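You operate a simulated robot arm through the tools that you are given. There is no shell and no other tool. Be economical: measure what you need, move in short steps, check, and stop when the job is done.

Carry out the task below with a simulated two-armed robot. There is one attempt and no reset: what you move stays moved.

Task
Churn the cream to butter, tip it into the fluted dish and cover it.
Fine: hold the churn still while you crank; put the churn back, then set the food cover over the dish. Set down upright: butter churn.

The check looks at the end state, three seconds after you hand in, the way a careful person would. Anything else that was tipped, shoved, dropped, spilled or broken makes it a failure. Lids that push on must go on centred and level and be pressed home; caps that screw on are set level and turned clockwise until they are tight.

Robot
Two 7-joint arms with two-finger parallel grippers on one trunk, on a base that drives. Base frame: it is fixed to the floor where the robot stands at the start and does not move with it; the origin is under the middle of the robot, x ahead of it, y to its left, z up; the surface under the hand at the start is at about z = 820. Units: mm, rad, N and s.
The left shoulder is at the start at [60, 143, 926], the right one opposite. With the tool pointing down near the work surface each hand reaches from about 320 to 740 mm from the robot's upright axis, wherever it stands, measured 20 degrees to its own side. Places, roughly: butter grip [500, 0, 1000]; cord spool [0, -5500, 750]; mixing cup [-250, -5750, 1250]; nut mill [-250, -5500, 750]; seed shaker [0, -5750, 1250]; sieve cup [-250, -5750, 1500]; syrup bottle [-250, -5750, 1250]; tin tumbler [-500, -5750, 1250]. Payload 1.57 kg a hand.
The TCP of each hand is the grasp point between the finger pads, 30 mm short of the fingertips. In the tool frame z runs along the fingers and y along their closing line. Largest opening 110 mm; finger width 24, thickness 12; the body of the gripper, 48 by 112 mm, starts 78 mm behind the TCP.
Orientation is that of the tool frame in the base frame, as a unit quaternion [x, y, z, w]. With the fingers straight down and closing along the base's y, the tool's x points along the base's -x, its y along +y and its z along -z.

Tools
- The arms move only by the tool send_rows. It takes "left_plan", "right_plan" or both (then of equal length, played together; a hand with none holds still); each is a list of rows, each an object (a shift or turn left out is 0, a gripper value left out holds the last) with "slide": the shift along the base's x, y, z in units of 50 mm (1.0 is 50 mm), a list of three; "dr": the turn, a rotation vector about the base's x, y, z in units of 8 degrees (1.0 is 8 degrees), a list of three; "fingers": the finger opening in mm, from 0 to 110. In form: [{"slide": [tx, ty, tz], "dr": [ax, ay, az], "fingers": fingers}, ...]. A call has 1 to 8 rows; each row shifts and turns the commanded pose from where the row before left it. A call with a number of a shift or a turn outside -1 to 1 is refused whole. Rows are played at 5 a second. More than 50 mm and 0.15 rad between two rows, or a gripper value outside its range, and nothing of the call is played. A pose out of reach is approached as far as the arm can. The call stops where the force on the tool passes 40 N (or 10 N more than at its start, if that is more) or the arm is blocked; 0.2 s more then pass. The fingers move at their own pace (about 45 mm/s each) and stop on an object; they squeeze with about 31 N. The grip force told is the motor's: it shows also when the fingers shut on nothing. Time passes only in rows, and 0.2 s behind the last, so rows that do not move let the fingers close. It gives the time, the measured TCP pose, the force on the tool (base axes), the opening and the grip force at its end, in the units of the frame above (readings bear some noise), with the torque about the TCP (base axes, N m) and any sound that the robot's microphone picked up, and new pictures: "pictures" is both (left out), scene, wrist or none (wrist: the cameras of the hands that moved).
- Cameras (640 x 400 px; columns grow to the right, rows downward): "scene" is now at [31.6, -27.2, 1540.5]; the picture's right is [-0.37, -0.93, 0.00], its down [-0.75, 0.30, -0.59] and it looks along [0.54, -0.22, -0.81] (base axes); focal length 276 px, centre (320, 200). "left" rides on the left gripper at [70, -16, -141] in its tool frame; the picture's right is [0.23, 0.97, 0.00], its down [-0.85, 0.20, -0.48] and it looks along [-0.47, 0.11, 0.88] (tool axes); focal length 222 px, centre (320, 200). "right" rides on the right gripper at [70, 16, -141] in its tool frame; the picture's right is [-0.23, 0.97, 0.00], its down [-0.86, -0.20, -0.48] and it looks along [-0.47, -0.11, 0.88] (tool axes); focal length 222 px, centre (320, 200). There is no depth. A picture from a camera that has moved, and an enlarged one, comes with that camera's place and axes in the base frame and with its lens. The place of the scene camera against the robot may be out by one fixed shift of up to 18 mm in any direction.
- raise_lower(by): slides the trunk up (or, below 0, down) by that many mm; the arms and the scene camera ride with it, the base frame stays. It gives what a move gives, with no picture.
- steer(legs): drives the robot by 1 to 6 legs, each [ahead, left, turn to the left] in mm, mm and rad, along the robot's own axes; the way and the turn of a leg run together, so that a leg with both is an arc; at most 1500 mm and 3.142 rad a leg. The arms and the cameras ride along, it lands a little off, and it stops where it bumps. It gives what a move gives, and a new picture of the scene camera.
- turn_head(pan, tilt): turns the head with the scene camera to pan (to the left, within 1.501 rad either way) and tilt (down, from -0.506 to 1.204), counted from straight ahead of the robot. It gives what a move gives, and a new picture of the scene camera.
- enlarge(camera, box): a new picture of the part [left, top, right, bottom] of that camera's present view, enlarged. No time passes.
- finish_job(): hands the job in; it is judged then, once.

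Work in short steps. Places have to be worked out from the pictures, the camera data and where the tool is seen: move nearer, look again, correct. Check each grasp and each placing, and mend what went wrong. You have 120 turns and 260 pictures in all, those below and enlarged ones among them. Open the grippers and draw the arms clear of the work before you hand the job in, unless the task says otherwise; then end with one line.

The tools are called after "Request:" by a JSON object that holds its "name" and its "arguments". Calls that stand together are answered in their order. send_rows: Moves the arms, as the interface text tells. Its arguments: {"type":"object","properties":{"left_plan":{"type":"array"},"right_plan":{"type":"array"},"pictures":{"type":"string","enum":["both","scene","wrist","none"]}},"required":[]} The other tools are called the same way: raise_lower (by) slides the trunk up or down; steer (legs) drives the base; turn_head (pan, tilt) turns the head that bears the scene camera; enlarge (camera, box) takes an enlarged picture of a part of a camera's view; finish_job () hands the job in.

At the start:

```text
t: 0.0
left_ee_pos: [456.5, 61.0, 999.8]
left_tool_rot: [0.0, 1.0, 0.001, 0.0]
left_contact_force: [0.1, -0.1, -0.4]
left_moment: [0.02, 0.01, -0.03]
left_finger_gap: 109.9
left_gripper_force: 0.1
right_ee_pos: [412.4, -286.5, 999.5]
right_tool_rot: [-0.001, 1.0, 0.0, 0.0]
right_contact_force: [-0.3, 0.1, -0.4]
right_moment: [0.02, 0.03, 0.02]
right_finger_gap: 110.0
right_gripper_force: 0.1
trunk travel left (down, up): [-525.0, 65.0]
robot x, y, heading: [0.4, 0.4, 0.002]
head pan, tilt: [-0.377, 0.944]
```

scene: 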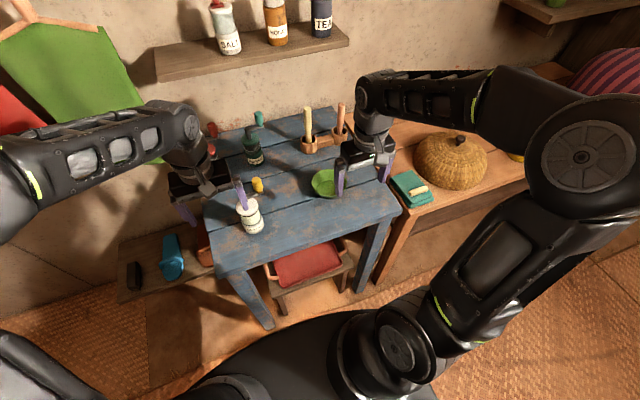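
right: 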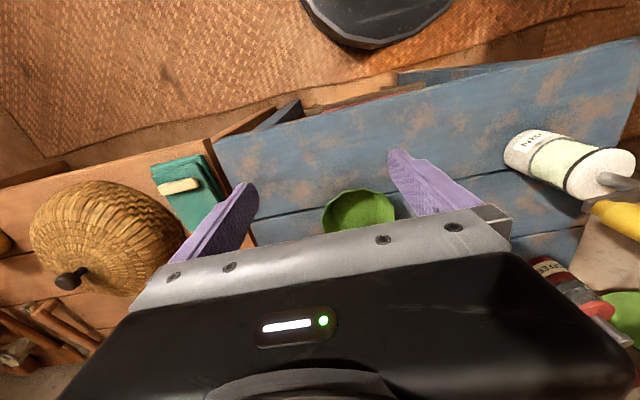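
left: 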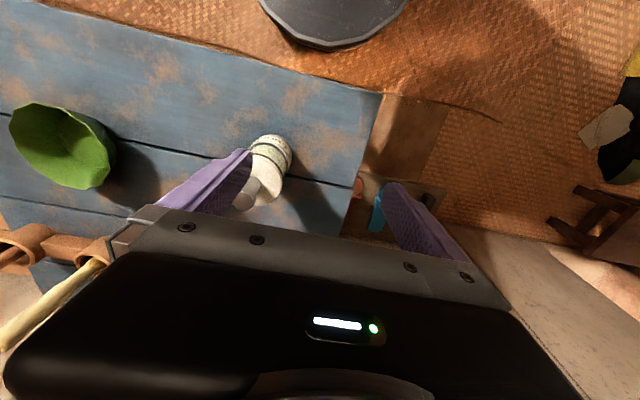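

The table holds a white labelled container, a green bottle-like churn (maybe), a green fluted dish and a woven dome (food cover?). I'll enlarge to identify them.

Request:
{"name": "enlarge", "arguments": {"camera": "scene", "box": [190, 90, 410, 250]}}

Request:
{"name": "enlarge", "arguments": {"camera": "scene", "box": [380, 100, 560, 220]}}

Request:
{"name": "enlarge", "arguments": {"camera": "left", "box": [200, 100, 400, 230]}}

Request:
{"name": "enlarge", "arguments": {"camera": "right", "box": [440, 100, 640, 350]}}

```text
2.50 times, centred on (300, 170) of scene
camera zoom: at [31.6, -27.2, 1540.5], right [-0.37, -0.93, 0.0], down [-0.75, 0.3, -0.59], along [0.54, -0.22, -0.81], focal length 691 px, centre (370, 275)
```

zoom: 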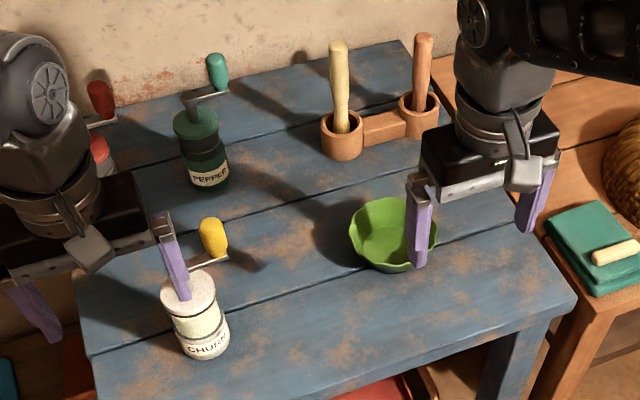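

```text
3.33 times, centred on (470, 160) of scene
camera zoom: at [31.6, -27.2, 1540.5], right [-0.37, -0.93, 0.0], down [-0.75, 0.3, -0.59], along [0.54, -0.22, -0.81], focal length 921 px, centre (-180, 333)
```

zoom: 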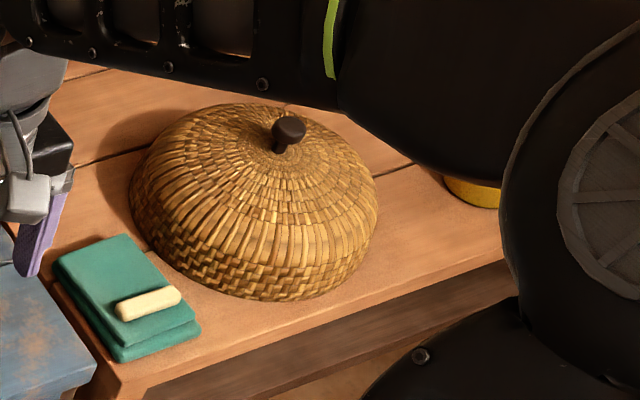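

```text
3.08 times, centred on (300, 165) of left
camera zoom: at [387.9, 44.7, 1141.0], right [-0.23, 0.97, 0.0], down [0.85, 0.2, 0.48], along [0.47, 0.11, -0.88], focal length 684 px, centre (382, 308)
```

zoom: 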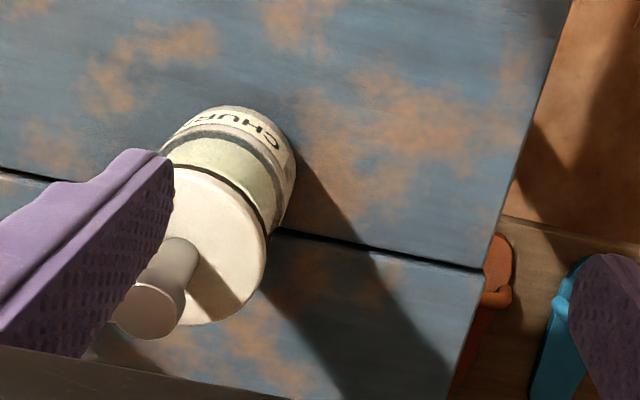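

```text
1.60 times, centred on (540, 225) of right
camera zoom: at [342.3, -270.1, 1141.2], right [0.23, 0.97, 0.0], down [0.86, -0.2, 0.48], along [0.47, -0.11, -0.88], focal length 355 px, centre (-32, 160)
```

zoom: 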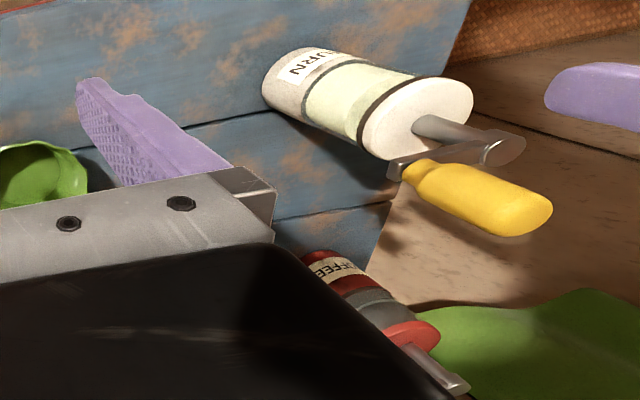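

The churn is the white cylinder at about (500, 0), and the dish at about (550, -270). The cover is the woven dome on the side table. I'll raise the left hand out to the left, turning it to point horizontally toward -y.

Request:
{"name": "send_rows", "arguments": {"left_plan": [{"slide": [0, 0.3, 1], "dr": [0, 0, 0]}, {"slide": [0, 0.6, 0.8], "dr": [-0.577, 0.577, 0.577]}, {"slide": [0, 0.6, 0], "dr": [-0.577, 0.577, 0.577]}, {"slide": [0, 0.6, 0], "dr": [-0.577, 0.577, 0.577]}, {"slide": [0, 0.6, 0], "dr": [-0.577, 0.577, 0.577]}, {"slide": [0, 0.5, 0], "dr": [-0.577, 0.577, 0.577]}, {"slide": [0, 0, 0], "dr": [-0.577, 0.577, 0.577]}, {"slide": [0, 0, 0], "dr": [-0.577, 0.577, 0.577]}], "pictures": "none"}}

Request:
{"name": "send_rows", "arguments": {"left_plan": [{"dr": [-0.577, 0.577, 0.577]}, {"dr": [-0.577, 0.577, 0.577]}, {"dr": [-0.577, 0.577, 0.577]}, {"dr": [-0.577, 0.577, 0.577]}, {"dr": [-0.577, 0.577, 0.577]}, {"dr": [-0.577, 0.577, 0.577]}, {"dr": [-0.577, 0.577, 0.577]}, {"dr": [-0.577, 0.577, 0.577]}], "pictures": "both"}}

```text
refused: row 1 steps farther than a row can; nothing moved
```

```text
t: 1.8
left_ee_pos: [456.4, 62.2, 1000.1]
left_tool_rot: [-0.307, 0.848, -0.307, -0.305]
left_contact_force: [0.0, -0.4, -0.1]
left_moment: [0.0, 0.04, 0.01]
left_finger_gap: 110.0
left_gripper_force: 0.1
right_ee_pos: [412.4, -287.6, 999.5]
right_tool_rot: [0.001, 1.0, 0.0, 0.0]
right_contact_force: [0.7, -0.5, -0.2]
right_moment: [0.02, -0.02, 0.01]
right_finger_gap: 109.9
right_gripper_force: 0.1
trunk travel left (down, up): [-525.0, 65.0]
robot x, y, heading: [0.1, -1.3, -0.002]
head pan, tilt: [-0.377, 0.944]
camera scene: at [31.7, -26.8, 1540.5], right [-0.37, -0.93, 0.0], down [-0.75, 0.3, -0.59], along [0.54, -0.22, -0.81], focal length 276 px, centre (320, 200)
camera left: at [472.7, 128.0, 1142.8], right [-0.83, 0.53, -0.16], down [0.55, 0.75, -0.37], along [-0.08, -0.4, -0.91], focal length 222 px, centre (320, 200)
```

scene: 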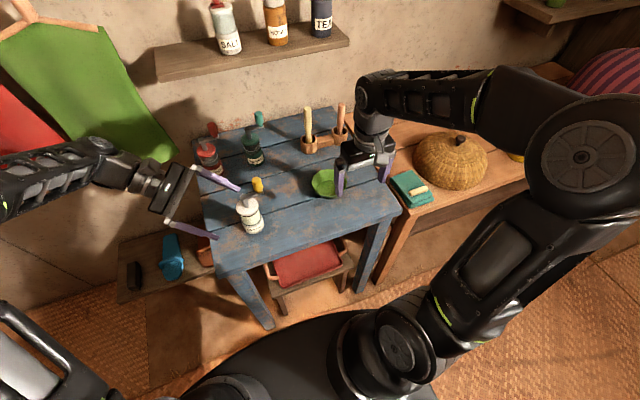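
left: 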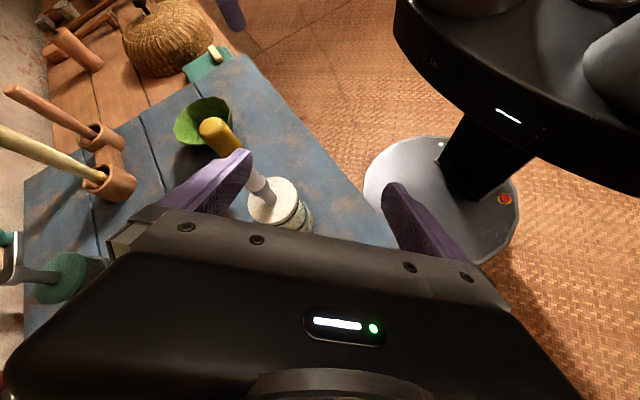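

The rotation works, and it is about half done. I'll finish it (7 more rows) while moving the hand left.

Request:
{"name": "send_rows", "arguments": {"left_plan": [{"slide": [0, 0.9, 0], "dr": [-0.577, 0.577, 0.577]}, {"slide": [0, 0.9, 0], "dr": [-0.577, 0.577, 0.577]}, {"slide": [0, 0.8, 0], "dr": [-0.577, 0.577, 0.577]}, {"dr": [-0.577, 0.577, 0.577]}, {"dr": [-0.577, 0.577, 0.577]}, {"dr": [-0.577, 0.577, 0.577]}, {"dr": [-0.577, 0.577, 0.577]}], "pictures": "both"}}

Request:
{"name": "enlarge", "arguments": {"camera": "scene", "box": [200, 120, 360, 250]}}

Request:
{"name": "enlarge", "arguments": {"camera": "left", "box": [200, 60, 440, 220]}}

```text
t: 3.4
left_ee_pos: [457.2, 151.8, 1000.3]
left_tool_rot: [-0.485, 0.543, -0.485, -0.484]
left_contact_force: [-0.5, 0.5, 0.1]
left_moment: [-0.02, 0.02, 0.0]
left_finger_gap: 110.3
left_gripper_force: 0.0
left hand out of reach, approached as far as the arm can: row 2, 3
right_ee_pos: [411.3, -286.3, 999.4]
right_tool_rot: [0.0, 1.0, 0.001, 0.0]
right_contact_force: [-0.4, 0.0, -0.2]
right_moment: [0.0, 0.05, 0.01]
right_finger_gap: 110.1
right_gripper_force: 0.0
trunk travel left (down, up): [-525.0, 65.0]
robot x, y, heading: [-0.6, -0.8, -0.0]
head pan, tilt: [-0.377, 0.944]
camera scene: at [31.5, -27.2, 1540.5], right [-0.37, -0.93, 0.0], down [-0.75, 0.3, -0.59], along [0.54, -0.22, -0.81], focal length 276 px, centre (320, 200)
camera left: at [478.0, 286.1, 1079.6], right [-0.98, 0.04, 0.17], down [-0.12, 0.54, -0.83], along [-0.13, -0.84, -0.52], focal length 222 px, centre (320, 200)
```

scene: 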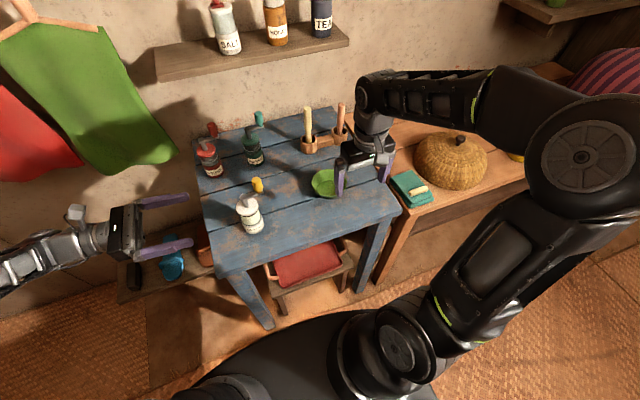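
left: 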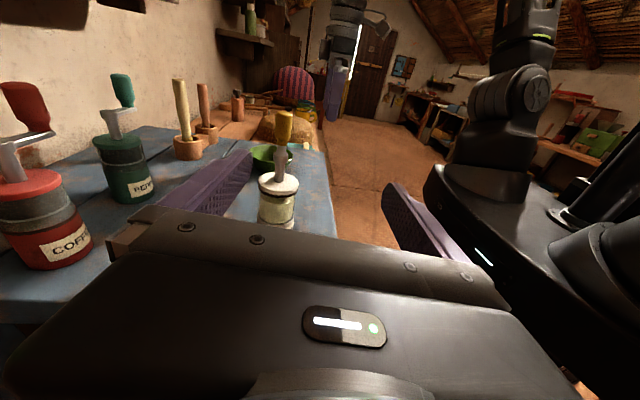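

```text
3.08 times, centred on (280, 185) of scene
camera zoom: at [31.5, -27.2, 1540.5], right [-0.37, -0.93, 0.0], down [-0.75, 0.3, -0.59], along [0.54, -0.22, -0.81], focal length 850 px, centre (443, 246)
```

zoom: 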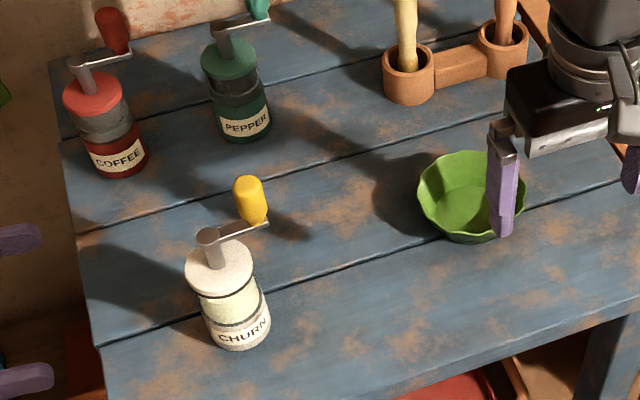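

```text
2.50 times, centred on (320, 140) of left
camera zoom: at [478.0, 286.1, 1079.6], right [-0.98, 0.04, 0.17], down [-0.12, 0.54, -0.83], along [-0.13, -0.84, -0.52], focal length 555 px, centre (320, 350)
```

zoom: 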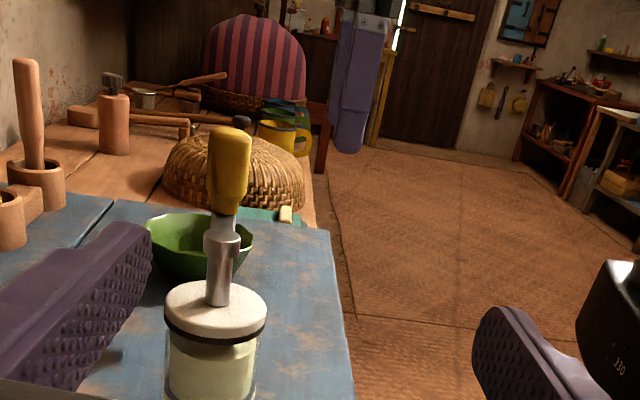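

The churn is about 60 mm wide and 100 mm tall, centred near (497, 0). Its crank points toward -y, with the knob near (500, -47, 985). I'll lower the left hand to body height beside it.

Request:
{"name": "send_rows", "arguments": {"left_plan": [{"slide": [0.4, 0, -0.6], "dr": [-0.433, 0.433, 0.433]}, {"slide": [0.4, 0, -0.7]}, {"slide": [0, 0, -0.7]}, {"slide": [0, 0, -0.7]}], "pictures": "both"}}

Request:
{"name": "enlarge", "arguments": {"camera": "scene", "box": [140, 150, 320, 270]}}

```text
t: 4.4
left_ee_pos: [498.7, 150.9, 865.7]
left_tool_rot: [-0.5, 0.501, -0.5, -0.5]
left_contact_force: [-0.5, 0.4, 0.4]
left_moment: [0.04, 0.01, -0.01]
left_finger_gap: 110.1
left_gripper_force: 0.1
right_ee_pos: [411.9, -285.6, 1001.0]
right_tool_rot: [0.0, 1.0, 0.0, 0.0]
right_contact_force: [-0.2, 0.0, -0.6]
right_moment: [-0.01, 0.01, 0.0]
right_finger_gap: 109.9
right_gripper_force: 0.0
trunk travel left (down, up): [-525.0, 65.0]
robot x, y, heading: [1.3, -1.7, 0.002]
head pan, tilt: [-0.377, 0.944]
camera scene: at [32.0, -27.0, 1540.6], right [-0.37, -0.93, 0.0], down [-0.75, 0.3, -0.59], along [0.54, -0.22, -0.81], focal length 276 px, centre (320, 200)
camera left: at [514.8, 291.3, 935.0], right [-0.97, 0.0, 0.23], down [-0.2, 0.48, -0.86], along [-0.11, -0.88, -0.47], focal length 222 px, centre (320, 200)
```

scene: 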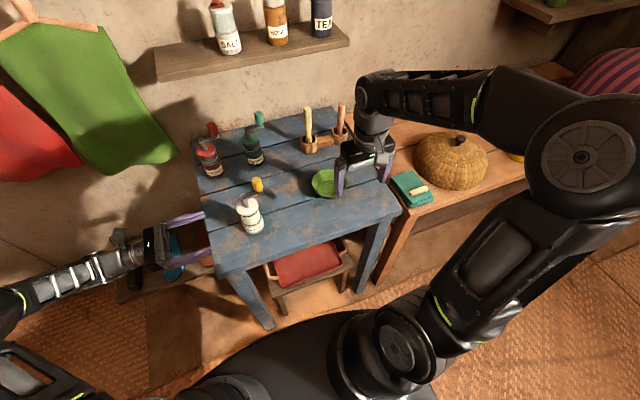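
left: 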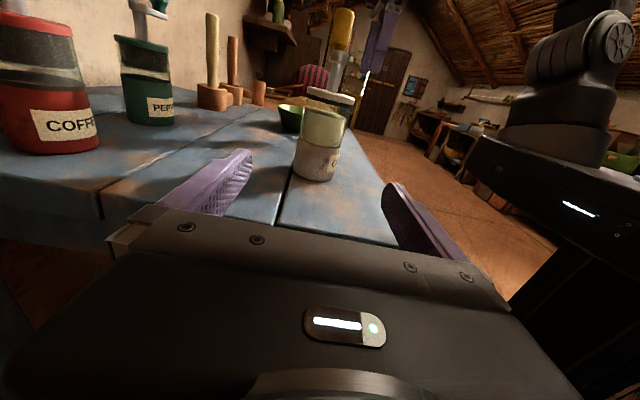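

```text
3.33 times, centred on (230, 210) of scene
camera zoom: at [32.0, -27.0, 1540.6], right [-0.37, -0.93, 0.0], down [-0.75, 0.3, -0.59], along [0.54, -0.22, -0.81], focal length 921 px, centre (620, 167)
```

zoom: 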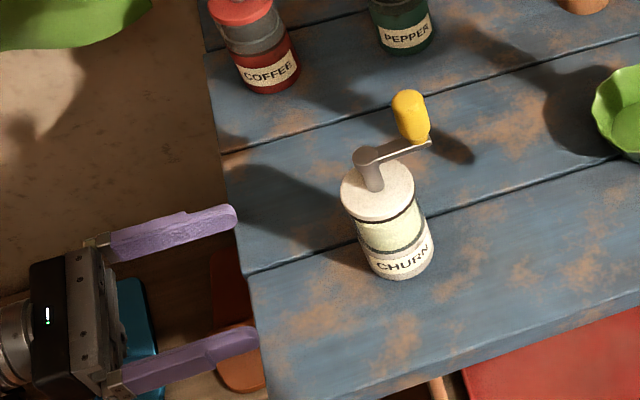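

Left-camera geometry puts the churn's axis at about (497, -4), in line with the finger mid-line. I'll advance 3 units along -y with the fingers open.

Request:
{"name": "send_rows", "arguments": {"left_plan": [{"slide": [0, -0.8, 0]}, {"slide": [0, -0.8, 0]}, {"slide": [-0.02, -0.8, 0]}, {"slide": [0, -0.65, 0]}], "pictures": "both"}}

Request:
{"name": "enlarge", "arguments": {"camera": "scene", "box": [140, 150, 320, 270]}}

```text
t: 5.4
left_ee_pos: [498.1, -1.0, 865.6]
left_tool_rot: [0.501, -0.5, 0.499, 0.499]
left_contact_force: [-0.9, 0.1, 1.0]
left_moment: [-0.01, 0.0, -0.03]
left_finger_gap: 110.1
left_gripper_force: 0.1
right_ee_pos: [411.6, -286.8, 999.9]
right_tool_rot: [0.0, 1.0, 0.001, 0.0]
right_contact_force: [-0.3, -0.6, -0.4]
right_moment: [0.0, -0.01, -0.01]
right_finger_gap: 110.0
right_gripper_force: 0.1
trunk travel left (down, up): [-525.0, 65.0]
robot x, y, heading: [-0.7, -4.0, -0.002]
head pan, tilt: [-0.377, 0.944]
camera scene: at [31.7, -27.6, 1540.5], right [-0.37, -0.93, 0.0], down [-0.75, 0.3, -0.59], along [0.54, -0.22, -0.81], focal length 276 px, centre (320, 200)
camera left: at [514.2, 138.1, 935.5], right [-0.97, 0.0, 0.23], down [-0.2, 0.48, -0.85], along [-0.11, -0.88, -0.47], focal length 222 px, centre (320, 200)
```

scene: 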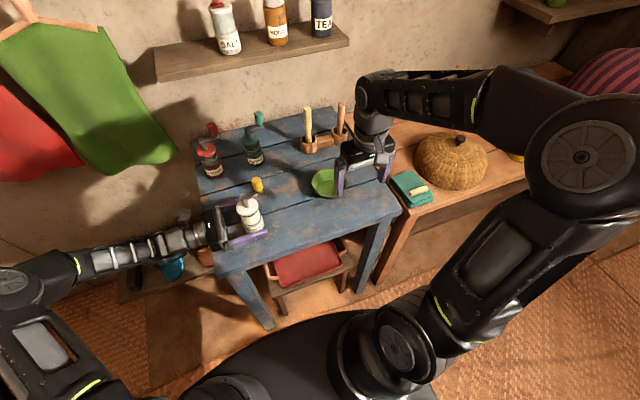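
left: 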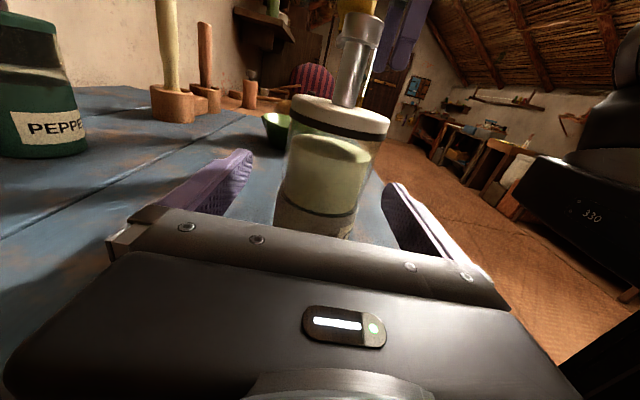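

```text
3.33 times, centred on (230, 210) of scene
camera zoom: at [31.7, -27.6, 1540.5], right [-0.37, -0.93, 0.0], down [-0.75, 0.3, -0.59], along [0.54, -0.22, -0.81], focal length 921 px, centre (620, 167)
```

zoom: 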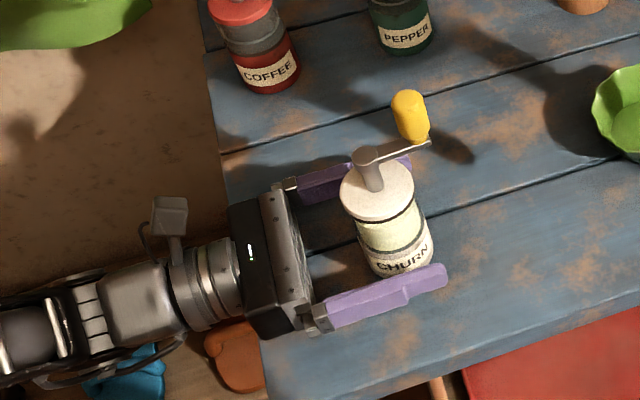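

The churn stands between the fingers and looks well centred. I'll close the left hand on it.

Request:
{"name": "send_rows", "arguments": {"left_plan": [{"fingers": 70}, {"fingers": 50}, {"fingers": 50}, {"fingers": 50}, {"fingers": 50}], "pictures": "both"}}

Request:
{"name": "enlarge", "arguments": {"camera": "scene", "box": [180, 150, 320, 250]}}

```text
t: 6.6
left_ee_pos: [497.4, -1.1, 865.1]
left_tool_rot: [0.5, -0.5, 0.5, 0.5]
left_contact_force: [0.7, -0.6, 0.7]
left_moment: [0.02, -0.02, 0.01]
left_finger_gap: 57.0
left_gripper_force: 30.3
right_ee_pos: [412.2, -287.0, 999.9]
right_tool_rot: [0.0, 1.0, 0.001, -0.001]
right_contact_force: [0.1, -0.6, 0.0]
right_moment: [0.0, 0.0, 0.02]
right_finger_gap: 110.0
right_gripper_force: 0.0
trunk travel left (down, up): [-525.0, 65.0]
robot x, y, heading: [3.8, 3.1, 0.001]
head pan, tilt: [-0.377, 0.944]
camera scene: at [31.7, -27.3, 1540.5], right [-0.37, -0.93, 0.0], down [-0.75, 0.3, -0.59], along [0.54, -0.22, -0.81], focal length 276 px, centre (320, 200)
camera left: at [514.2, 138.7, 935.4], right [-0.97, 0.0, 0.23], down [-0.2, 0.48, -0.85], along [-0.11, -0.88, -0.47], focal length 222 px, centre (320, 200)
```

scene: 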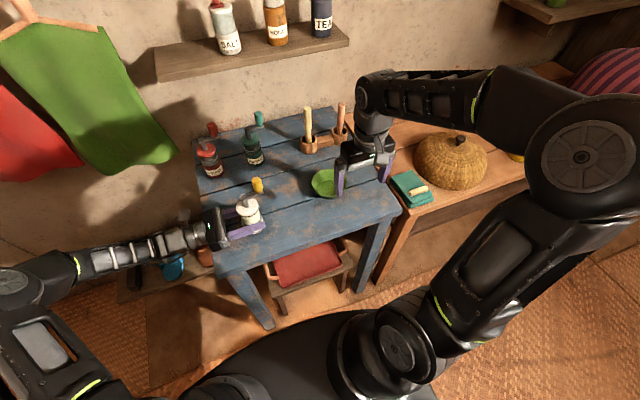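
left: 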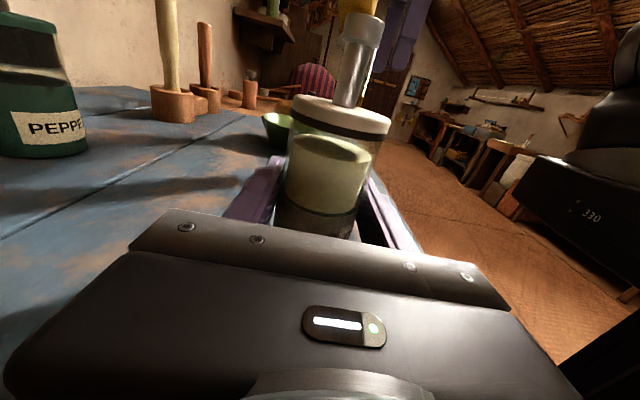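

```text
4.00 times, centred on (250, 200) of scene
camera zoom: at [31.7, -27.3, 1540.5], right [-0.37, -0.93, 0.0], down [-0.75, 0.3, -0.59], along [0.54, -0.22, -0.81], focal length 1105 px, centre (600, 200)
```

zoom: 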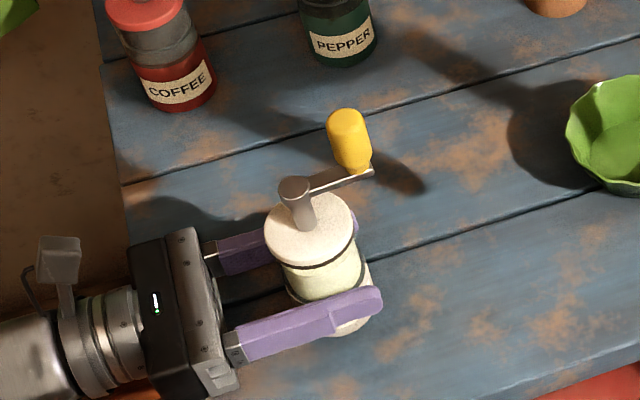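

The churn is held at 57 mm. The knob runs from about z = 967 to 1016 at (499, -48). I'll bring the right hand above it with the fingers at 60.

Request:
{"name": "send_rows", "arguments": {"right_plan": [{"slide": [0, 0, 0.95], "fingers": 60}, {"slide": [0.3, 0.6, 0.65]}, {"slide": [0.3, 0.85, 0]}, {"slide": [0.3, 0.85, 0]}, {"slide": [0.3, 0.85, 0]}, {"slide": [0.3, 0.85, 0]}, {"slide": [0.24, 0.78, 0]}], "pictures": "both"}}

Request:
{"name": "enlarge", "arguments": {"camera": "scene", "box": [180, 120, 340, 220]}}

Request:
{"name": "enlarge", "arguments": {"camera": "right", "box": [200, 80, 440, 230]}}

```text
t: 8.2
left_ee_pos: [497.2, -1.2, 866.5]
left_tool_rot: [0.5, -0.5, 0.5, 0.5]
left_contact_force: [0.5, 1.0, 2.6]
left_moment: [0.1, 0.03, -0.06]
left_finger_gap: 56.9
left_gripper_force: 30.7
right_ee_pos: [500.1, -45.4, 1080.5]
right_tool_rot: [-0.001, 1.0, -0.001, -0.001]
right_contact_force: [-0.9, 0.4, -0.1]
right_moment: [-0.03, -0.02, 0.0]
right_finger_gap: 59.9
right_gripper_force: 0.1
trunk travel left (down, up): [-525.0, 65.0]
robot x, y, heading: [2.5, 0.2, -0.001]
head pan, tilt: [-0.377, 0.944]
camera scene: at [31.9, -26.5, 1540.6], right [-0.37, -0.93, 0.0], down [-0.75, 0.3, -0.59], along [0.54, -0.22, -0.81], focal length 276 px, centre (320, 200)
camera right: at [429.6, -30.0, 1221.4], right [0.23, 0.97, 0.0], down [0.86, -0.2, 0.48], along [0.47, -0.11, -0.88], focal length 222 px, centre (320, 200)
```

scene: 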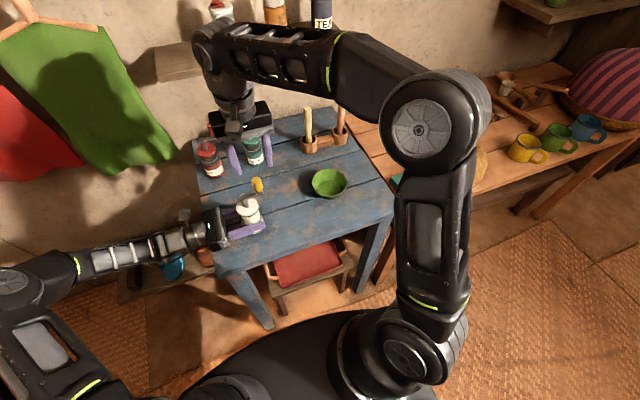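
right: 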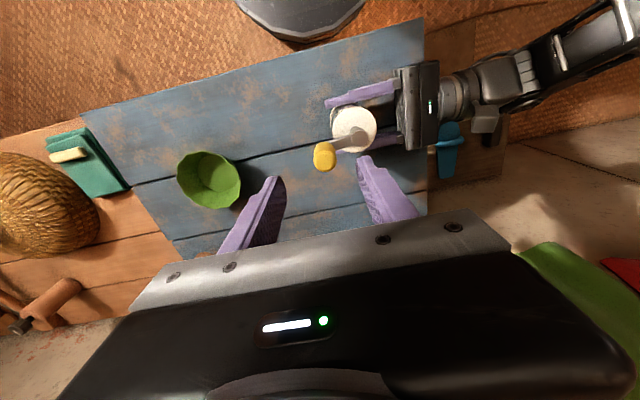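

```text
4.00 times, centred on (260, 170) of scene
camera zoom: at [31.9, -26.5, 1540.6], right [-0.37, -0.93, 0.0], down [-0.75, 0.3, -0.59], along [0.54, -0.22, -0.81], focal length 1105 px, centre (560, 320)
```

zoom: 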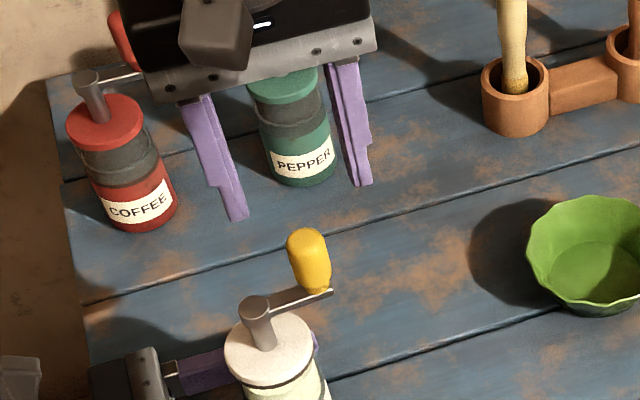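

```text
2.67 times, centred on (320, 155) of right
camera zoom: at [429.6, -30.0, 1221.4], right [0.23, 0.97, 0.0], down [0.86, -0.2, 0.48], along [0.47, -0.11, -0.88], focal length 592 px, centre (320, 320)
```

zoom: 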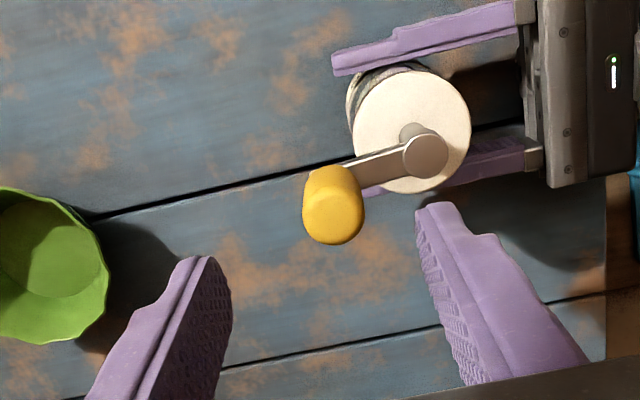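

The right camera gives the knob at about (500, -43) and the churn axis at (497, 0). I'll descend to TCP z = 1004 and grip the knob.

Request:
{"name": "send_rows", "arguments": {"right_plan": [{"slide": [0, 0.04, -0.8]}, {"slide": [0, 0, -0.72]}, {"fingers": 20}, {"fingers": 20}, {"fingers": 20}], "pictures": "both"}}

Request:
{"name": "enlarge", "arguments": {"camera": "scene", "box": [180, 120, 340, 220]}}

```text
t: 9.4
left_ee_pos: [497.2, -2.2, 867.8]
left_tool_rot: [-0.5, 0.501, -0.499, -0.5]
left_contact_force: [-0.1, -7.0, 1.9]
left_moment: [0.87, -0.05, 0.03]
left_finger_gap: 57.2
left_gripper_force: 30.9
right_ee_pos: [498.8, -44.3, 1005.1]
right_tool_rot: [-0.001, 1.0, 0.0, 0.001]
right_contact_force: [0.0, 6.1, -2.4]
right_moment: [0.04, 0.05, 0.0]
right_finger_gap: 26.4
right_gripper_force: 3.8
trunk travel left (down, up): [-525.0, 65.0]
robot x, y, heading: [-1.6, 2.7, -0.002]
head pan, tilt: [-0.377, 0.944]
camera scene: at [31.8, -27.2, 1540.5], right [-0.37, -0.93, 0.0], down [-0.75, 0.3, -0.59], along [0.54, -0.22, -0.81], focal length 276 px, centre (320, 200)
camera right: at [428.8, -28.1, 1146.1], right [0.23, 0.97, 0.0], down [0.86, -0.2, 0.48], along [0.47, -0.11, -0.88], focal length 222 px, centre (320, 200)
```

scene: 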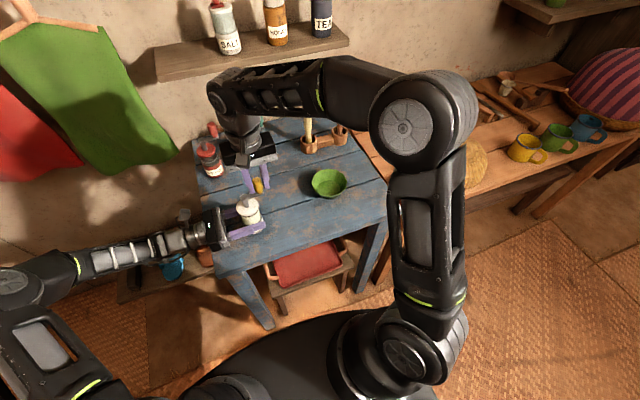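
right: 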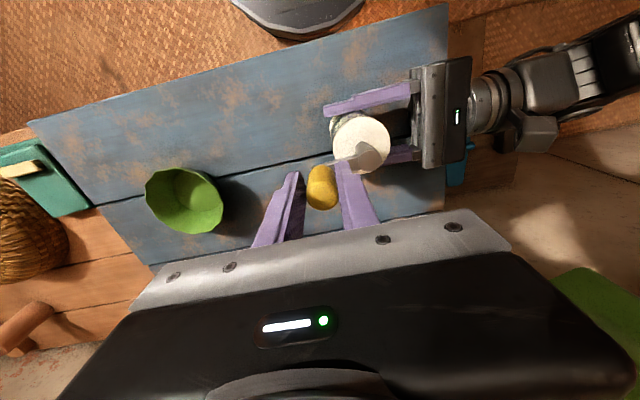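

```text
4.00 times, centred on (260, 170) of scene
camera zoom: at [31.8, -27.2, 1540.5], right [-0.37, -0.93, 0.0], down [-0.75, 0.3, -0.59], along [0.54, -0.22, -0.81], focal length 1105 px, centre (560, 320)
```

zoom: 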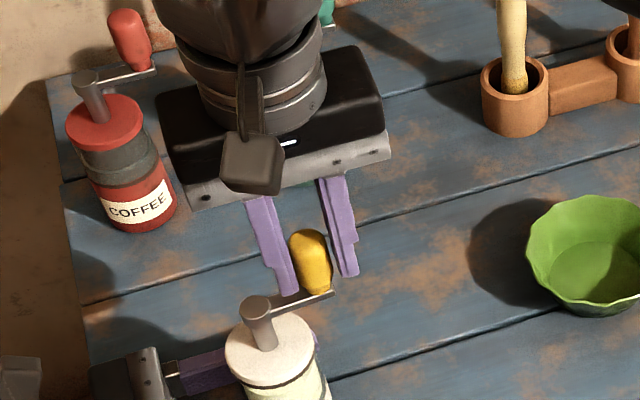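

Contact is starting, with about 6 N along y. I'll let the fingers finish closing and look again.

Request:
{"name": "send_rows", "arguments": {"right_plan": [{"slide": [0, 0.03, 0], "fingers": 20}, {"fingers": 20}], "pictures": "none"}}

Request:
{"name": "enlarge", "arguments": {"camera": "right", "box": [230, 90, 430, 240]}}

```text
t: 10.0
left_ee_pos: [497.5, -2.1, 866.2]
left_tool_rot: [0.501, -0.499, 0.501, 0.499]
left_contact_force: [-0.6, -6.6, 3.2]
left_moment: [0.71, 0.01, -0.01]
left_finger_gap: 57.2
left_gripper_force: 31.2
right_ee_pos: [497.2, -44.0, 1003.9]
right_tool_rot: [0.0, 1.0, 0.0, 0.0]
right_contact_force: [-0.3, 6.1, -3.1]
right_moment: [-0.03, 0.02, 0.0]
right_finger_gap: 25.5
right_gripper_force: 2.6
trunk travel left (down, up): [-525.0, 65.0]
robot x, y, heading: [0.3, 0.3, 0.004]
head pan, tilt: [-0.377, 0.944]
```

```text
2.67 times, centred on (330, 165) of right
camera zoom: at [429.2, -27.2, 1146.1], right [0.23, 0.97, 0.0], down [0.86, -0.2, 0.48], along [0.47, -0.11, -0.88], focal length 592 px, centre (293, 293)
```

zoom: 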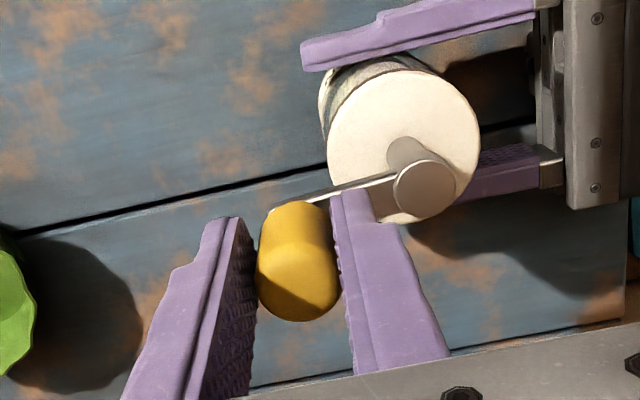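

One finger seems to bear first, so the knob is a bit toward +y. I'll shift the hand +3 mm and re-read.

Request:
{"name": "send_rows", "arguments": {"right_plan": [{"slide": [0, 0.06, 0], "fingers": 15}, {"fingers": 15}, {"fingers": 15}], "pictures": "none"}}

```text
t: 10.8
left_ee_pos: [498.2, -1.0, 866.4]
left_tool_rot: [0.5, -0.5, 0.5, 0.5]
left_contact_force: [0.2, 4.4, 1.4]
left_moment: [-0.89, 0.01, 0.0]
left_finger_gap: 57.1
left_gripper_force: 31.0
right_ee_pos: [499.0, -41.6, 1004.7]
right_tool_rot: [0.001, 1.0, 0.0, 0.0]
right_contact_force: [1.0, -6.1, -0.9]
right_moment: [0.04, -0.04, -0.01]
right_finger_gap: 22.2
right_gripper_force: 30.9
trunk travel left (down, up): [-525.0, 65.0]
robot x, y, heading: [-1.3, 1.2, -0.003]
head pan, tilt: [-0.377, 0.944]
```

The knob is gripped firmly at 22 mm, so the hand and crank align to within about 1.5 mm. I'll test a clockwise quarter turn (radius about 43.5 mm) while the left hand holds the churn.

Request:
{"name": "send_rows", "arguments": {"right_plan": [{"slide": [0, -0.03, 0]}, {"slide": [-0.333, 0.066, 0]}, {"slide": [-0.282, 0.189, 0]}, {"slide": [-0.189, 0.282, 0]}, {"slide": [-0.066, 0.333, 0]}], "pictures": "wrist"}}

```text
t: 12.0
left_ee_pos: [497.8, -0.8, 864.9]
left_tool_rot: [-0.5, 0.501, -0.5, -0.499]
left_contact_force: [9.9, 3.9, -1.4]
left_moment: [0.77, 0.14, -0.01]
left_finger_gap: 57.1
left_gripper_force: 31.3
right_ee_pos: [453.8, 3.8, 1004.4]
right_tool_rot: [-0.001, 1.0, 0.001, 0.0]
right_contact_force: [-9.3, 1.8, 10.8]
right_moment: [-0.22, 0.47, -0.01]
right_finger_gap: 22.4
right_gripper_force: 31.1
trunk travel left (down, up): [-525.0, 65.0]
robot x, y, heading: [-1.7, -0.0, -0.002]
head pan, tilt: [-0.377, 0.944]
camera right: at [384.7, 19.6, 1146.1], right [0.23, 0.97, 0.0], down [0.86, -0.2, 0.48], along [0.47, -0.11, -0.88], focal length 222 px, centre (320, 200)
```

right: 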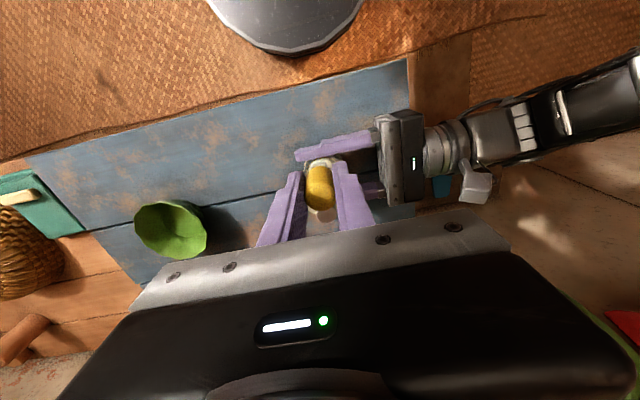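

The crank follows smoothly. The residual of -9 N in x means the radius is nearer 45 mm. I'll adjust and carry on half a turn.

Request:
{"name": "send_rows", "arguments": {"right_plan": [{"slide": [0.035, 0.344, 0.0]}, {"slide": [0.195, 0.292, 0]}, {"slide": [0.292, 0.195, 0]}, {"slide": [0.344, 0.069, 0]}, {"slide": [0.344, -0.069, 0]}, {"slide": [0.292, -0.195, 0]}, {"slide": [0.195, -0.292, 0]}, {"slide": [0.069, -0.344, 0]}], "pictures": "none"}}

```text
t: 13.8
left_ee_pos: [497.5, -1.6, 865.8]
left_tool_rot: [-0.5, 0.5, -0.5, -0.5]
left_contact_force: [18.1, -2.3, 0.5]
left_moment: [0.72, 1.1, -0.19]
left_finger_gap: 57.5
left_gripper_force: 30.4
right_ee_pos: [542.7, 2.6, 1003.7]
right_tool_rot: [-0.001, 1.0, 0.001, -0.001]
right_contact_force: [-12.6, 0.4, 16.0]
right_moment: [-0.63, 0.78, 0.03]
right_finger_gap: 22.6
right_gripper_force: 31.3
trunk travel left (down, up): [-525.0, 65.0]
robot x, y, heading: [1.8, 2.7, 0.002]
head pan, tilt: [-0.377, 0.944]
```

It's at three quarters of a turn, with about 13 N of offset in x and 16 N upward. I'll correct x by -2.5 mm, raise 2 mm, use R = 44 and continue half a turn.

Request:
{"name": "send_rows", "arguments": {"right_plan": [{"slide": [-0.117, -0.337, 0.04]}, {"slide": [-0.191, -0.285, 0]}, {"slide": [-0.285, -0.191, 0]}, {"slide": [-0.337, -0.067, 0]}, {"slide": [-0.337, 0.067, 0]}, {"slide": [-0.285, 0.191, 0]}, {"slide": [-0.191, 0.285, 0]}, {"slide": [-0.067, 0.337, 0]}], "pictures": "none"}}

Request:
{"name": "enlarge", "arguments": {"camera": "left", "box": [220, 0, 460, 240]}}

```text
t: 15.6
left_ee_pos: [496.3, -1.2, 865.3]
left_tool_rot: [0.5, -0.5, 0.501, 0.5]
left_contact_force: [-11.4, 0.5, 14.1]
left_moment: [-0.15, -0.08, 0.01]
left_finger_gap: 57.1
left_gripper_force: 30.8
right_ee_pos: [454.1, 0.7, 1005.6]
right_tool_rot: [0.001, 1.0, 0.0, 0.001]
right_contact_force: [11.8, -0.2, -12.8]
right_moment: [0.05, -0.85, 0.01]
right_finger_gap: 22.4
right_gripper_force: 30.9
trunk travel left (down, up): [-525.0, 65.0]
robot x, y, heading: [-1.4, 3.6, -0.001]
head pan, tilt: [-0.377, 0.944]
```

```text
1.67 times, centred on (340, 120) of left
camera zoom: at [514.0, 139.2, 935.4], right [-0.97, 0.0, 0.23], down [-0.2, 0.48, -0.86], along [-0.11, -0.88, -0.46], focal length 370 px, centre (287, 333)
```

zoom: 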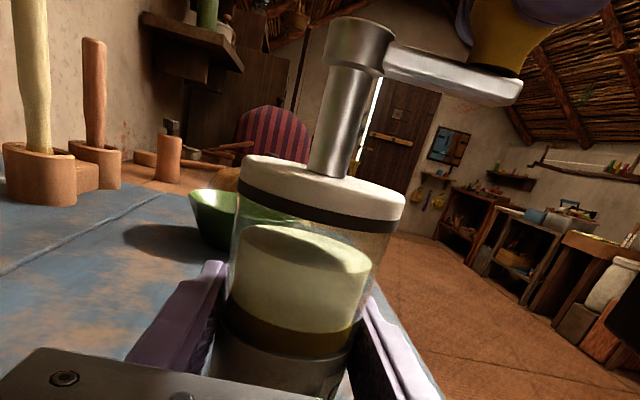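

After 1¼ turns the force is ±12 N, so the radius is slightly smaller, about 42.5 mm. I'll correct and keep cranking.

Request:
{"name": "send_rows", "arguments": {"right_plan": [{"slide": [0.1, 0.325, -0.02]}, {"slide": [0.184, 0.276, 0]}, {"slide": [0.276, 0.184, 0]}, {"slide": [0.325, 0.065, 0]}, {"slide": [0.325, -0.065, 0]}, {"slide": [0.276, -0.184, 0]}, {"slide": [0.184, -0.276, 0]}, {"slide": [0.065, -0.325, 0]}], "pictures": "none"}}

Request:
{"name": "send_rows", "arguments": {"right_plan": [{"slide": [-0.065, -0.325, 0]}, {"slide": [-0.184, -0.276, 0]}, {"slide": [-0.276, -0.184, 0]}, {"slide": [-0.325, -0.065, 0]}, {"slide": [-0.325, 0.065, 0]}, {"slide": [-0.276, 0.184, 0]}, {"slide": [-0.184, 0.276, 0]}, {"slide": [-0.065, 0.325, 0]}], "pictures": "none"}}

Request:
{"name": "enlarge", "arguments": {"camera": "left", "box": [220, 0, 460, 240]}}

```text
t: 17.4
left_ee_pos: [497.3, -1.6, 864.8]
left_tool_rot: [0.5, -0.5, 0.5, 0.5]
left_contact_force: [10.3, -1.4, -4.5]
left_moment: [0.2, 0.79, -0.06]
left_finger_gap: 56.9
left_gripper_force: 30.9
right_ee_pos: [538.7, 1.8, 1003.3]
right_tool_rot: [0.0, 1.0, 0.001, 0.0]
right_contact_force: [-9.8, -0.1, 6.0]
right_moment: [-0.18, 0.77, -0.03]
right_finger_gap: 22.4
right_gripper_force: 31.0
trunk travel left (down, up): [-525.0, 65.0]
robot x, y, heading: [-1.6, -0.9, 0.0]
head pan, tilt: [-0.377, 0.944]
```

```text
t: 19.2
left_ee_pos: [497.9, -0.6, 864.6]
left_tool_rot: [0.502, -0.5, 0.5, 0.499]
left_contact_force: [6.9, 2.1, -12.0]
left_moment: [-0.1, 0.41, -0.02]
left_finger_gap: 57.0
left_gripper_force: 30.3
right_ee_pos: [455.3, 2.6, 1004.9]
right_tool_rot: [-0.001, 1.0, -0.001, 0.0]
right_contact_force: [-4.6, -1.5, 11.7]
right_moment: [0.0, -0.26, -0.02]
right_finger_gap: 22.4
right_gripper_force: 31.2
trunk travel left (down, up): [-525.0, 65.0]
robot x, y, heading: [3.3, 3.1, -0.002]
head pan, tilt: [-0.377, 0.944]
```

```text
1.67 times, centred on (340, 120) of left
camera zoom: at [514.4, 139.2, 935.0], right [-0.97, 0.0, 0.23], down [-0.2, 0.48, -0.85], along [-0.11, -0.88, -0.47], focal length 370 px, centre (287, 333)
```

zoom: 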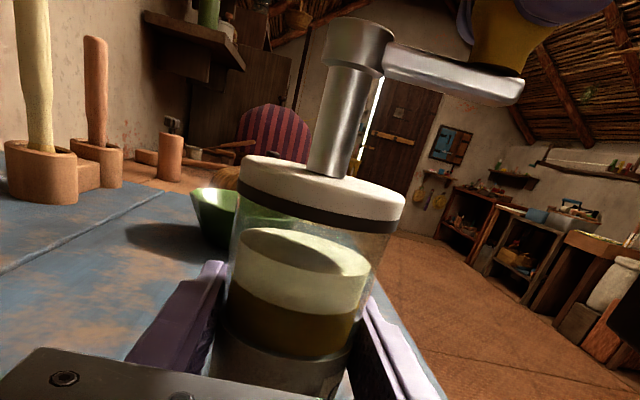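

The cream is visibly converting from the bottom up, so the crank works. I'll continue for two more turns.

Request:
{"name": "send_rows", "arguments": {"right_plan": [{"slide": [0.05, 0.325, 0.02]}, {"slide": [0.184, 0.276, 0]}, {"slide": [0.276, 0.184, 0]}, {"slide": [0.325, 0.065, 0]}, {"slide": [0.325, -0.065, 0]}, {"slide": [0.276, -0.184, 0]}, {"slide": [0.184, -0.276, 0]}, {"slide": [0.065, -0.325, 0]}], "pictures": "none"}}

Request:
{"name": "send_rows", "arguments": {"right_plan": [{"slide": [-0.065, -0.325, 0]}, {"slide": [-0.184, -0.276, 0]}, {"slide": [-0.276, -0.184, 0]}, {"slide": [-0.325, -0.065, 0]}, {"slide": [-0.325, 0.065, 0]}, {"slide": [-0.276, 0.184, 0]}, {"slide": [-0.184, 0.276, 0]}, {"slide": [-0.065, 0.325, 0]}], "pictures": "none"}}

Request:
{"name": "send_rows", "arguments": {"right_plan": [{"slide": [0.065, 0.325, 0]}, {"slide": [0.184, 0.276, 0]}, {"slide": [0.276, 0.184, 0]}, {"slide": [0.325, 0.065, 0]}, {"slide": [0.325, -0.065, 0]}, {"slide": [0.276, -0.184, 0]}, {"slide": [0.184, -0.276, 0]}, {"slide": [0.065, -0.325, 0]}], "pictures": "none"}}

Request:
{"name": "send_rows", "arguments": {"right_plan": [{"slide": [-0.065, -0.325, 0]}, {"slide": [-0.184, -0.276, 0]}, {"slide": [-0.276, -0.184, 0]}, {"slide": [-0.325, -0.065, 0]}, {"slide": [-0.325, 0.065, 0]}, {"slide": [-0.276, 0.184, 0]}, {"slide": [-0.184, 0.276, 0]}, {"slide": [-0.065, 0.325, 0]}], "pictures": "none"}}

Request:
{"name": "enlarge", "arguments": {"camera": "left", "box": [220, 0, 460, 240]}}

```text
t: 21.0
left_ee_pos: [497.9, -1.4, 867.4]
left_tool_rot: [0.5, -0.499, 0.501, 0.5]
left_contact_force: [2.2, -0.7, 3.8]
left_moment: [0.15, 0.37, -0.05]
left_finger_gap: 56.8
left_gripper_force: 30.5
right_ee_pos: [538.9, 0.8, 1004.8]
right_tool_rot: [-0.001, 1.0, 0.0, -0.002]
right_contact_force: [-3.3, 1.1, -4.8]
right_moment: [-0.03, -0.23, 0.01]
right_finger_gap: 22.4
right_gripper_force: 30.4
trunk travel left (down, up): [-525.0, 65.0]
robot x, y, heading: [-2.2, 0.6, 0.0]
head pan, tilt: [-0.377, 0.944]
```

```text
t: 22.8
left_ee_pos: [498.2, -2.3, 866.5]
left_tool_rot: [0.499, -0.499, 0.501, 0.501]
left_contact_force: [-3.6, 1.4, 14.0]
left_moment: [0.09, 0.18, -0.06]
left_finger_gap: 57.0
left_gripper_force: 31.2
right_ee_pos: [454.2, 2.8, 1005.5]
right_tool_rot: [0.0, 1.0, 0.0, 0.0]
right_contact_force: [3.3, -0.6, -13.5]
right_moment: [-0.17, -0.03, -0.02]
right_finger_gap: 22.4
right_gripper_force: 30.9
trunk travel left (down, up): [-525.0, 65.0]
robot x, y, heading: [2.5, -2.2, 0.001]
head pan, tilt: [-0.377, 0.944]
```

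```text
t: 24.6
left_ee_pos: [498.3, -2.6, 866.9]
left_tool_rot: [0.5, -0.499, 0.501, 0.499]
left_contact_force: [5.8, -0.4, 15.6]
left_moment: [0.25, 0.01, -0.07]
left_finger_gap: 57.1
left_gripper_force: 30.5
right_ee_pos: [538.9, 1.9, 1005.5]
right_tool_rot: [0.0, 1.0, 0.0, -0.001]
right_contact_force: [-5.7, 0.9, -17.0]
right_moment: [-0.08, 0.02, 0.01]
right_finger_gap: 22.6
right_gripper_force: 30.7
trunk travel left (down, up): [-525.0, 65.0]
robot x, y, heading: [1.4, -1.5, 0.002]
head pan, tilt: [-0.377, 0.944]
```

```text
t: 26.4
left_ee_pos: [497.9, -1.1, 865.5]
left_tool_rot: [-0.5, 0.5, -0.5, -0.5]
left_contact_force: [-2.5, 0.1, 17.6]
left_moment: [0.06, 0.18, -0.02]
left_finger_gap: 57.1
left_gripper_force: 30.8
right_ee_pos: [453.7, 1.1, 1005.6]
right_tool_rot: [0.001, 1.0, 0.0, 0.0]
right_contact_force: [2.1, -1.3, -17.5]
right_moment: [-0.18, 0.31, 0.03]
right_finger_gap: 22.4
right_gripper_force: 31.3
trunk travel left (down, up): [-525.0, 65.0]
robot x, y, heading: [2.8, 1.1, -0.003]
head pan, tilt: [-0.377, 0.944]
```

```text
1.67 times, centred on (340, 120) of left
camera zoom: at [514.2, 138.9, 935.4], right [-0.97, 0.0, 0.23], down [-0.2, 0.48, -0.86], along [-0.11, -0.88, -0.47], focal length 370 px, centre (287, 333)
```

zoom: 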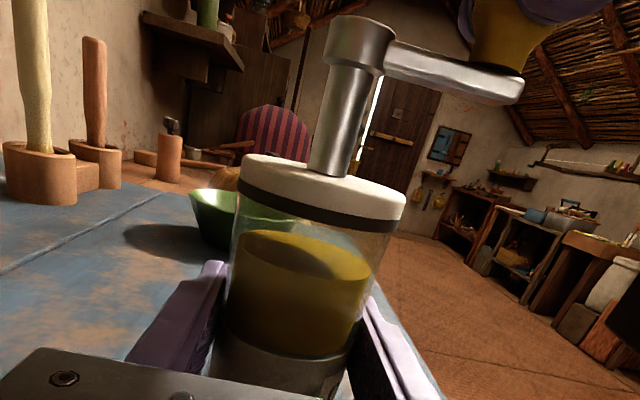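

The window is now all yellow butter. I'll make a last ¾ turn, easing the hand down 3 mm, so the crank ends where it began, pointing to -y.

Request:
{"name": "send_rows", "arguments": {"right_plan": [{"slide": [0.065, 0.325, -0.06]}, {"slide": [0.184, 0.276, 0]}, {"slide": [0.276, 0.184, 0]}, {"slide": [0.325, 0.065, 0]}, {"slide": [0.325, -0.065, 0]}, {"slide": [0.276, -0.184, 0]}, {"slide": [0.184, -0.276, 0]}, {"slide": [0.065, -0.325, 0]}], "pictures": "none"}}

Request:
{"name": "send_rows", "arguments": {"right_plan": [{"slide": [-0.065, -0.325, 0]}, {"slide": [-0.184, -0.276, 0]}, {"slide": [-0.276, -0.184, 0]}, {"slide": [-0.325, -0.065, 0]}, {"fingers": 60}, {"fingers": 60}, {"fingers": 60}], "pictures": "wrist"}}

Request:
{"name": "enlarge", "arguments": {"camera": "left", "box": [220, 0, 460, 240]}}

```text
t: 28.2
left_ee_pos: [497.9, -0.8, 864.4]
left_tool_rot: [0.502, -0.499, 0.5, 0.498]
left_contact_force: [9.8, 0.7, -11.3]
left_moment: [0.39, 0.72, -0.06]
left_finger_gap: 57.2
left_gripper_force: 31.1
right_ee_pos: [538.8, 3.4, 1004.8]
right_tool_rot: [-0.001, 1.0, 0.001, 0.001]
right_contact_force: [-6.6, 0.3, 22.0]
right_moment: [-0.17, 0.66, 0.0]
right_finger_gap: 22.4
right_gripper_force: 30.9
trunk travel left (down, up): [-525.0, 65.0]
robot x, y, heading: [0.0, -0.8, 0.002]
head pan, tilt: [-0.377, 0.944]
```

```text
t: 29.8
left_ee_pos: [498.1, -3.2, 866.0]
left_tool_rot: [0.501, -0.499, 0.501, 0.499]
left_contact_force: [-0.1, 0.5, -0.9]
left_moment: [0.02, -0.01, 0.02]
left_finger_gap: 57.1
left_gripper_force: 31.2
right_ee_pos: [496.7, -39.5, 1003.6]
right_tool_rot: [0.0, 1.0, 0.0, 0.001]
right_contact_force: [0.3, 0.1, 1.2]
right_moment: [-0.01, 0.02, 0.03]
right_finger_gap: 59.9
right_gripper_force: 0.0
trunk travel left (down, up): [-525.0, 65.0]
robot x, y, heading: [-1.8, 1.0, -0.003]
head pan, tilt: [-0.377, 0.944]
camera right: at [427.0, -24.8, 1144.7], right [0.23, 0.97, 0.0], down [0.86, -0.2, 0.48], along [0.47, -0.11, -0.88], focal length 222 px, centre (320, 200)
```

right: 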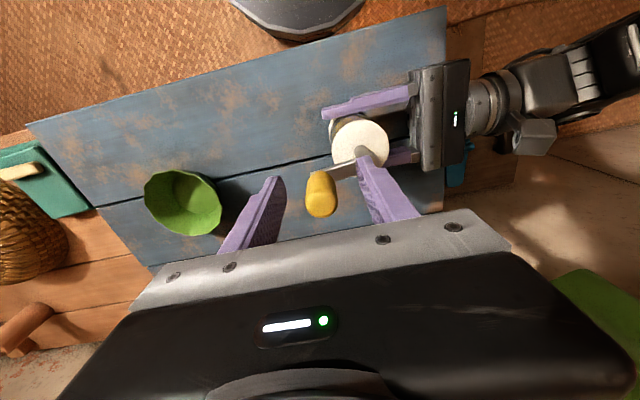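

```text
1.67 times, centred on (340, 120) of left
camera zoom: at [514.2, 138.7, 935.4], right [-0.97, 0.0, 0.23], down [-0.2, 0.48, -0.86], along [-0.11, -0.88, -0.47], focal length 370 px, centre (287, 333)
```

zoom: 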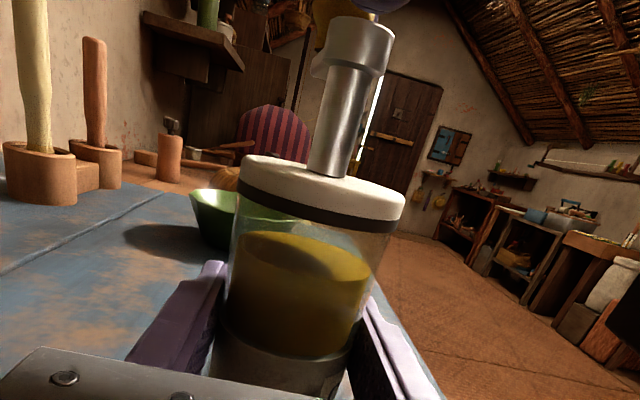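

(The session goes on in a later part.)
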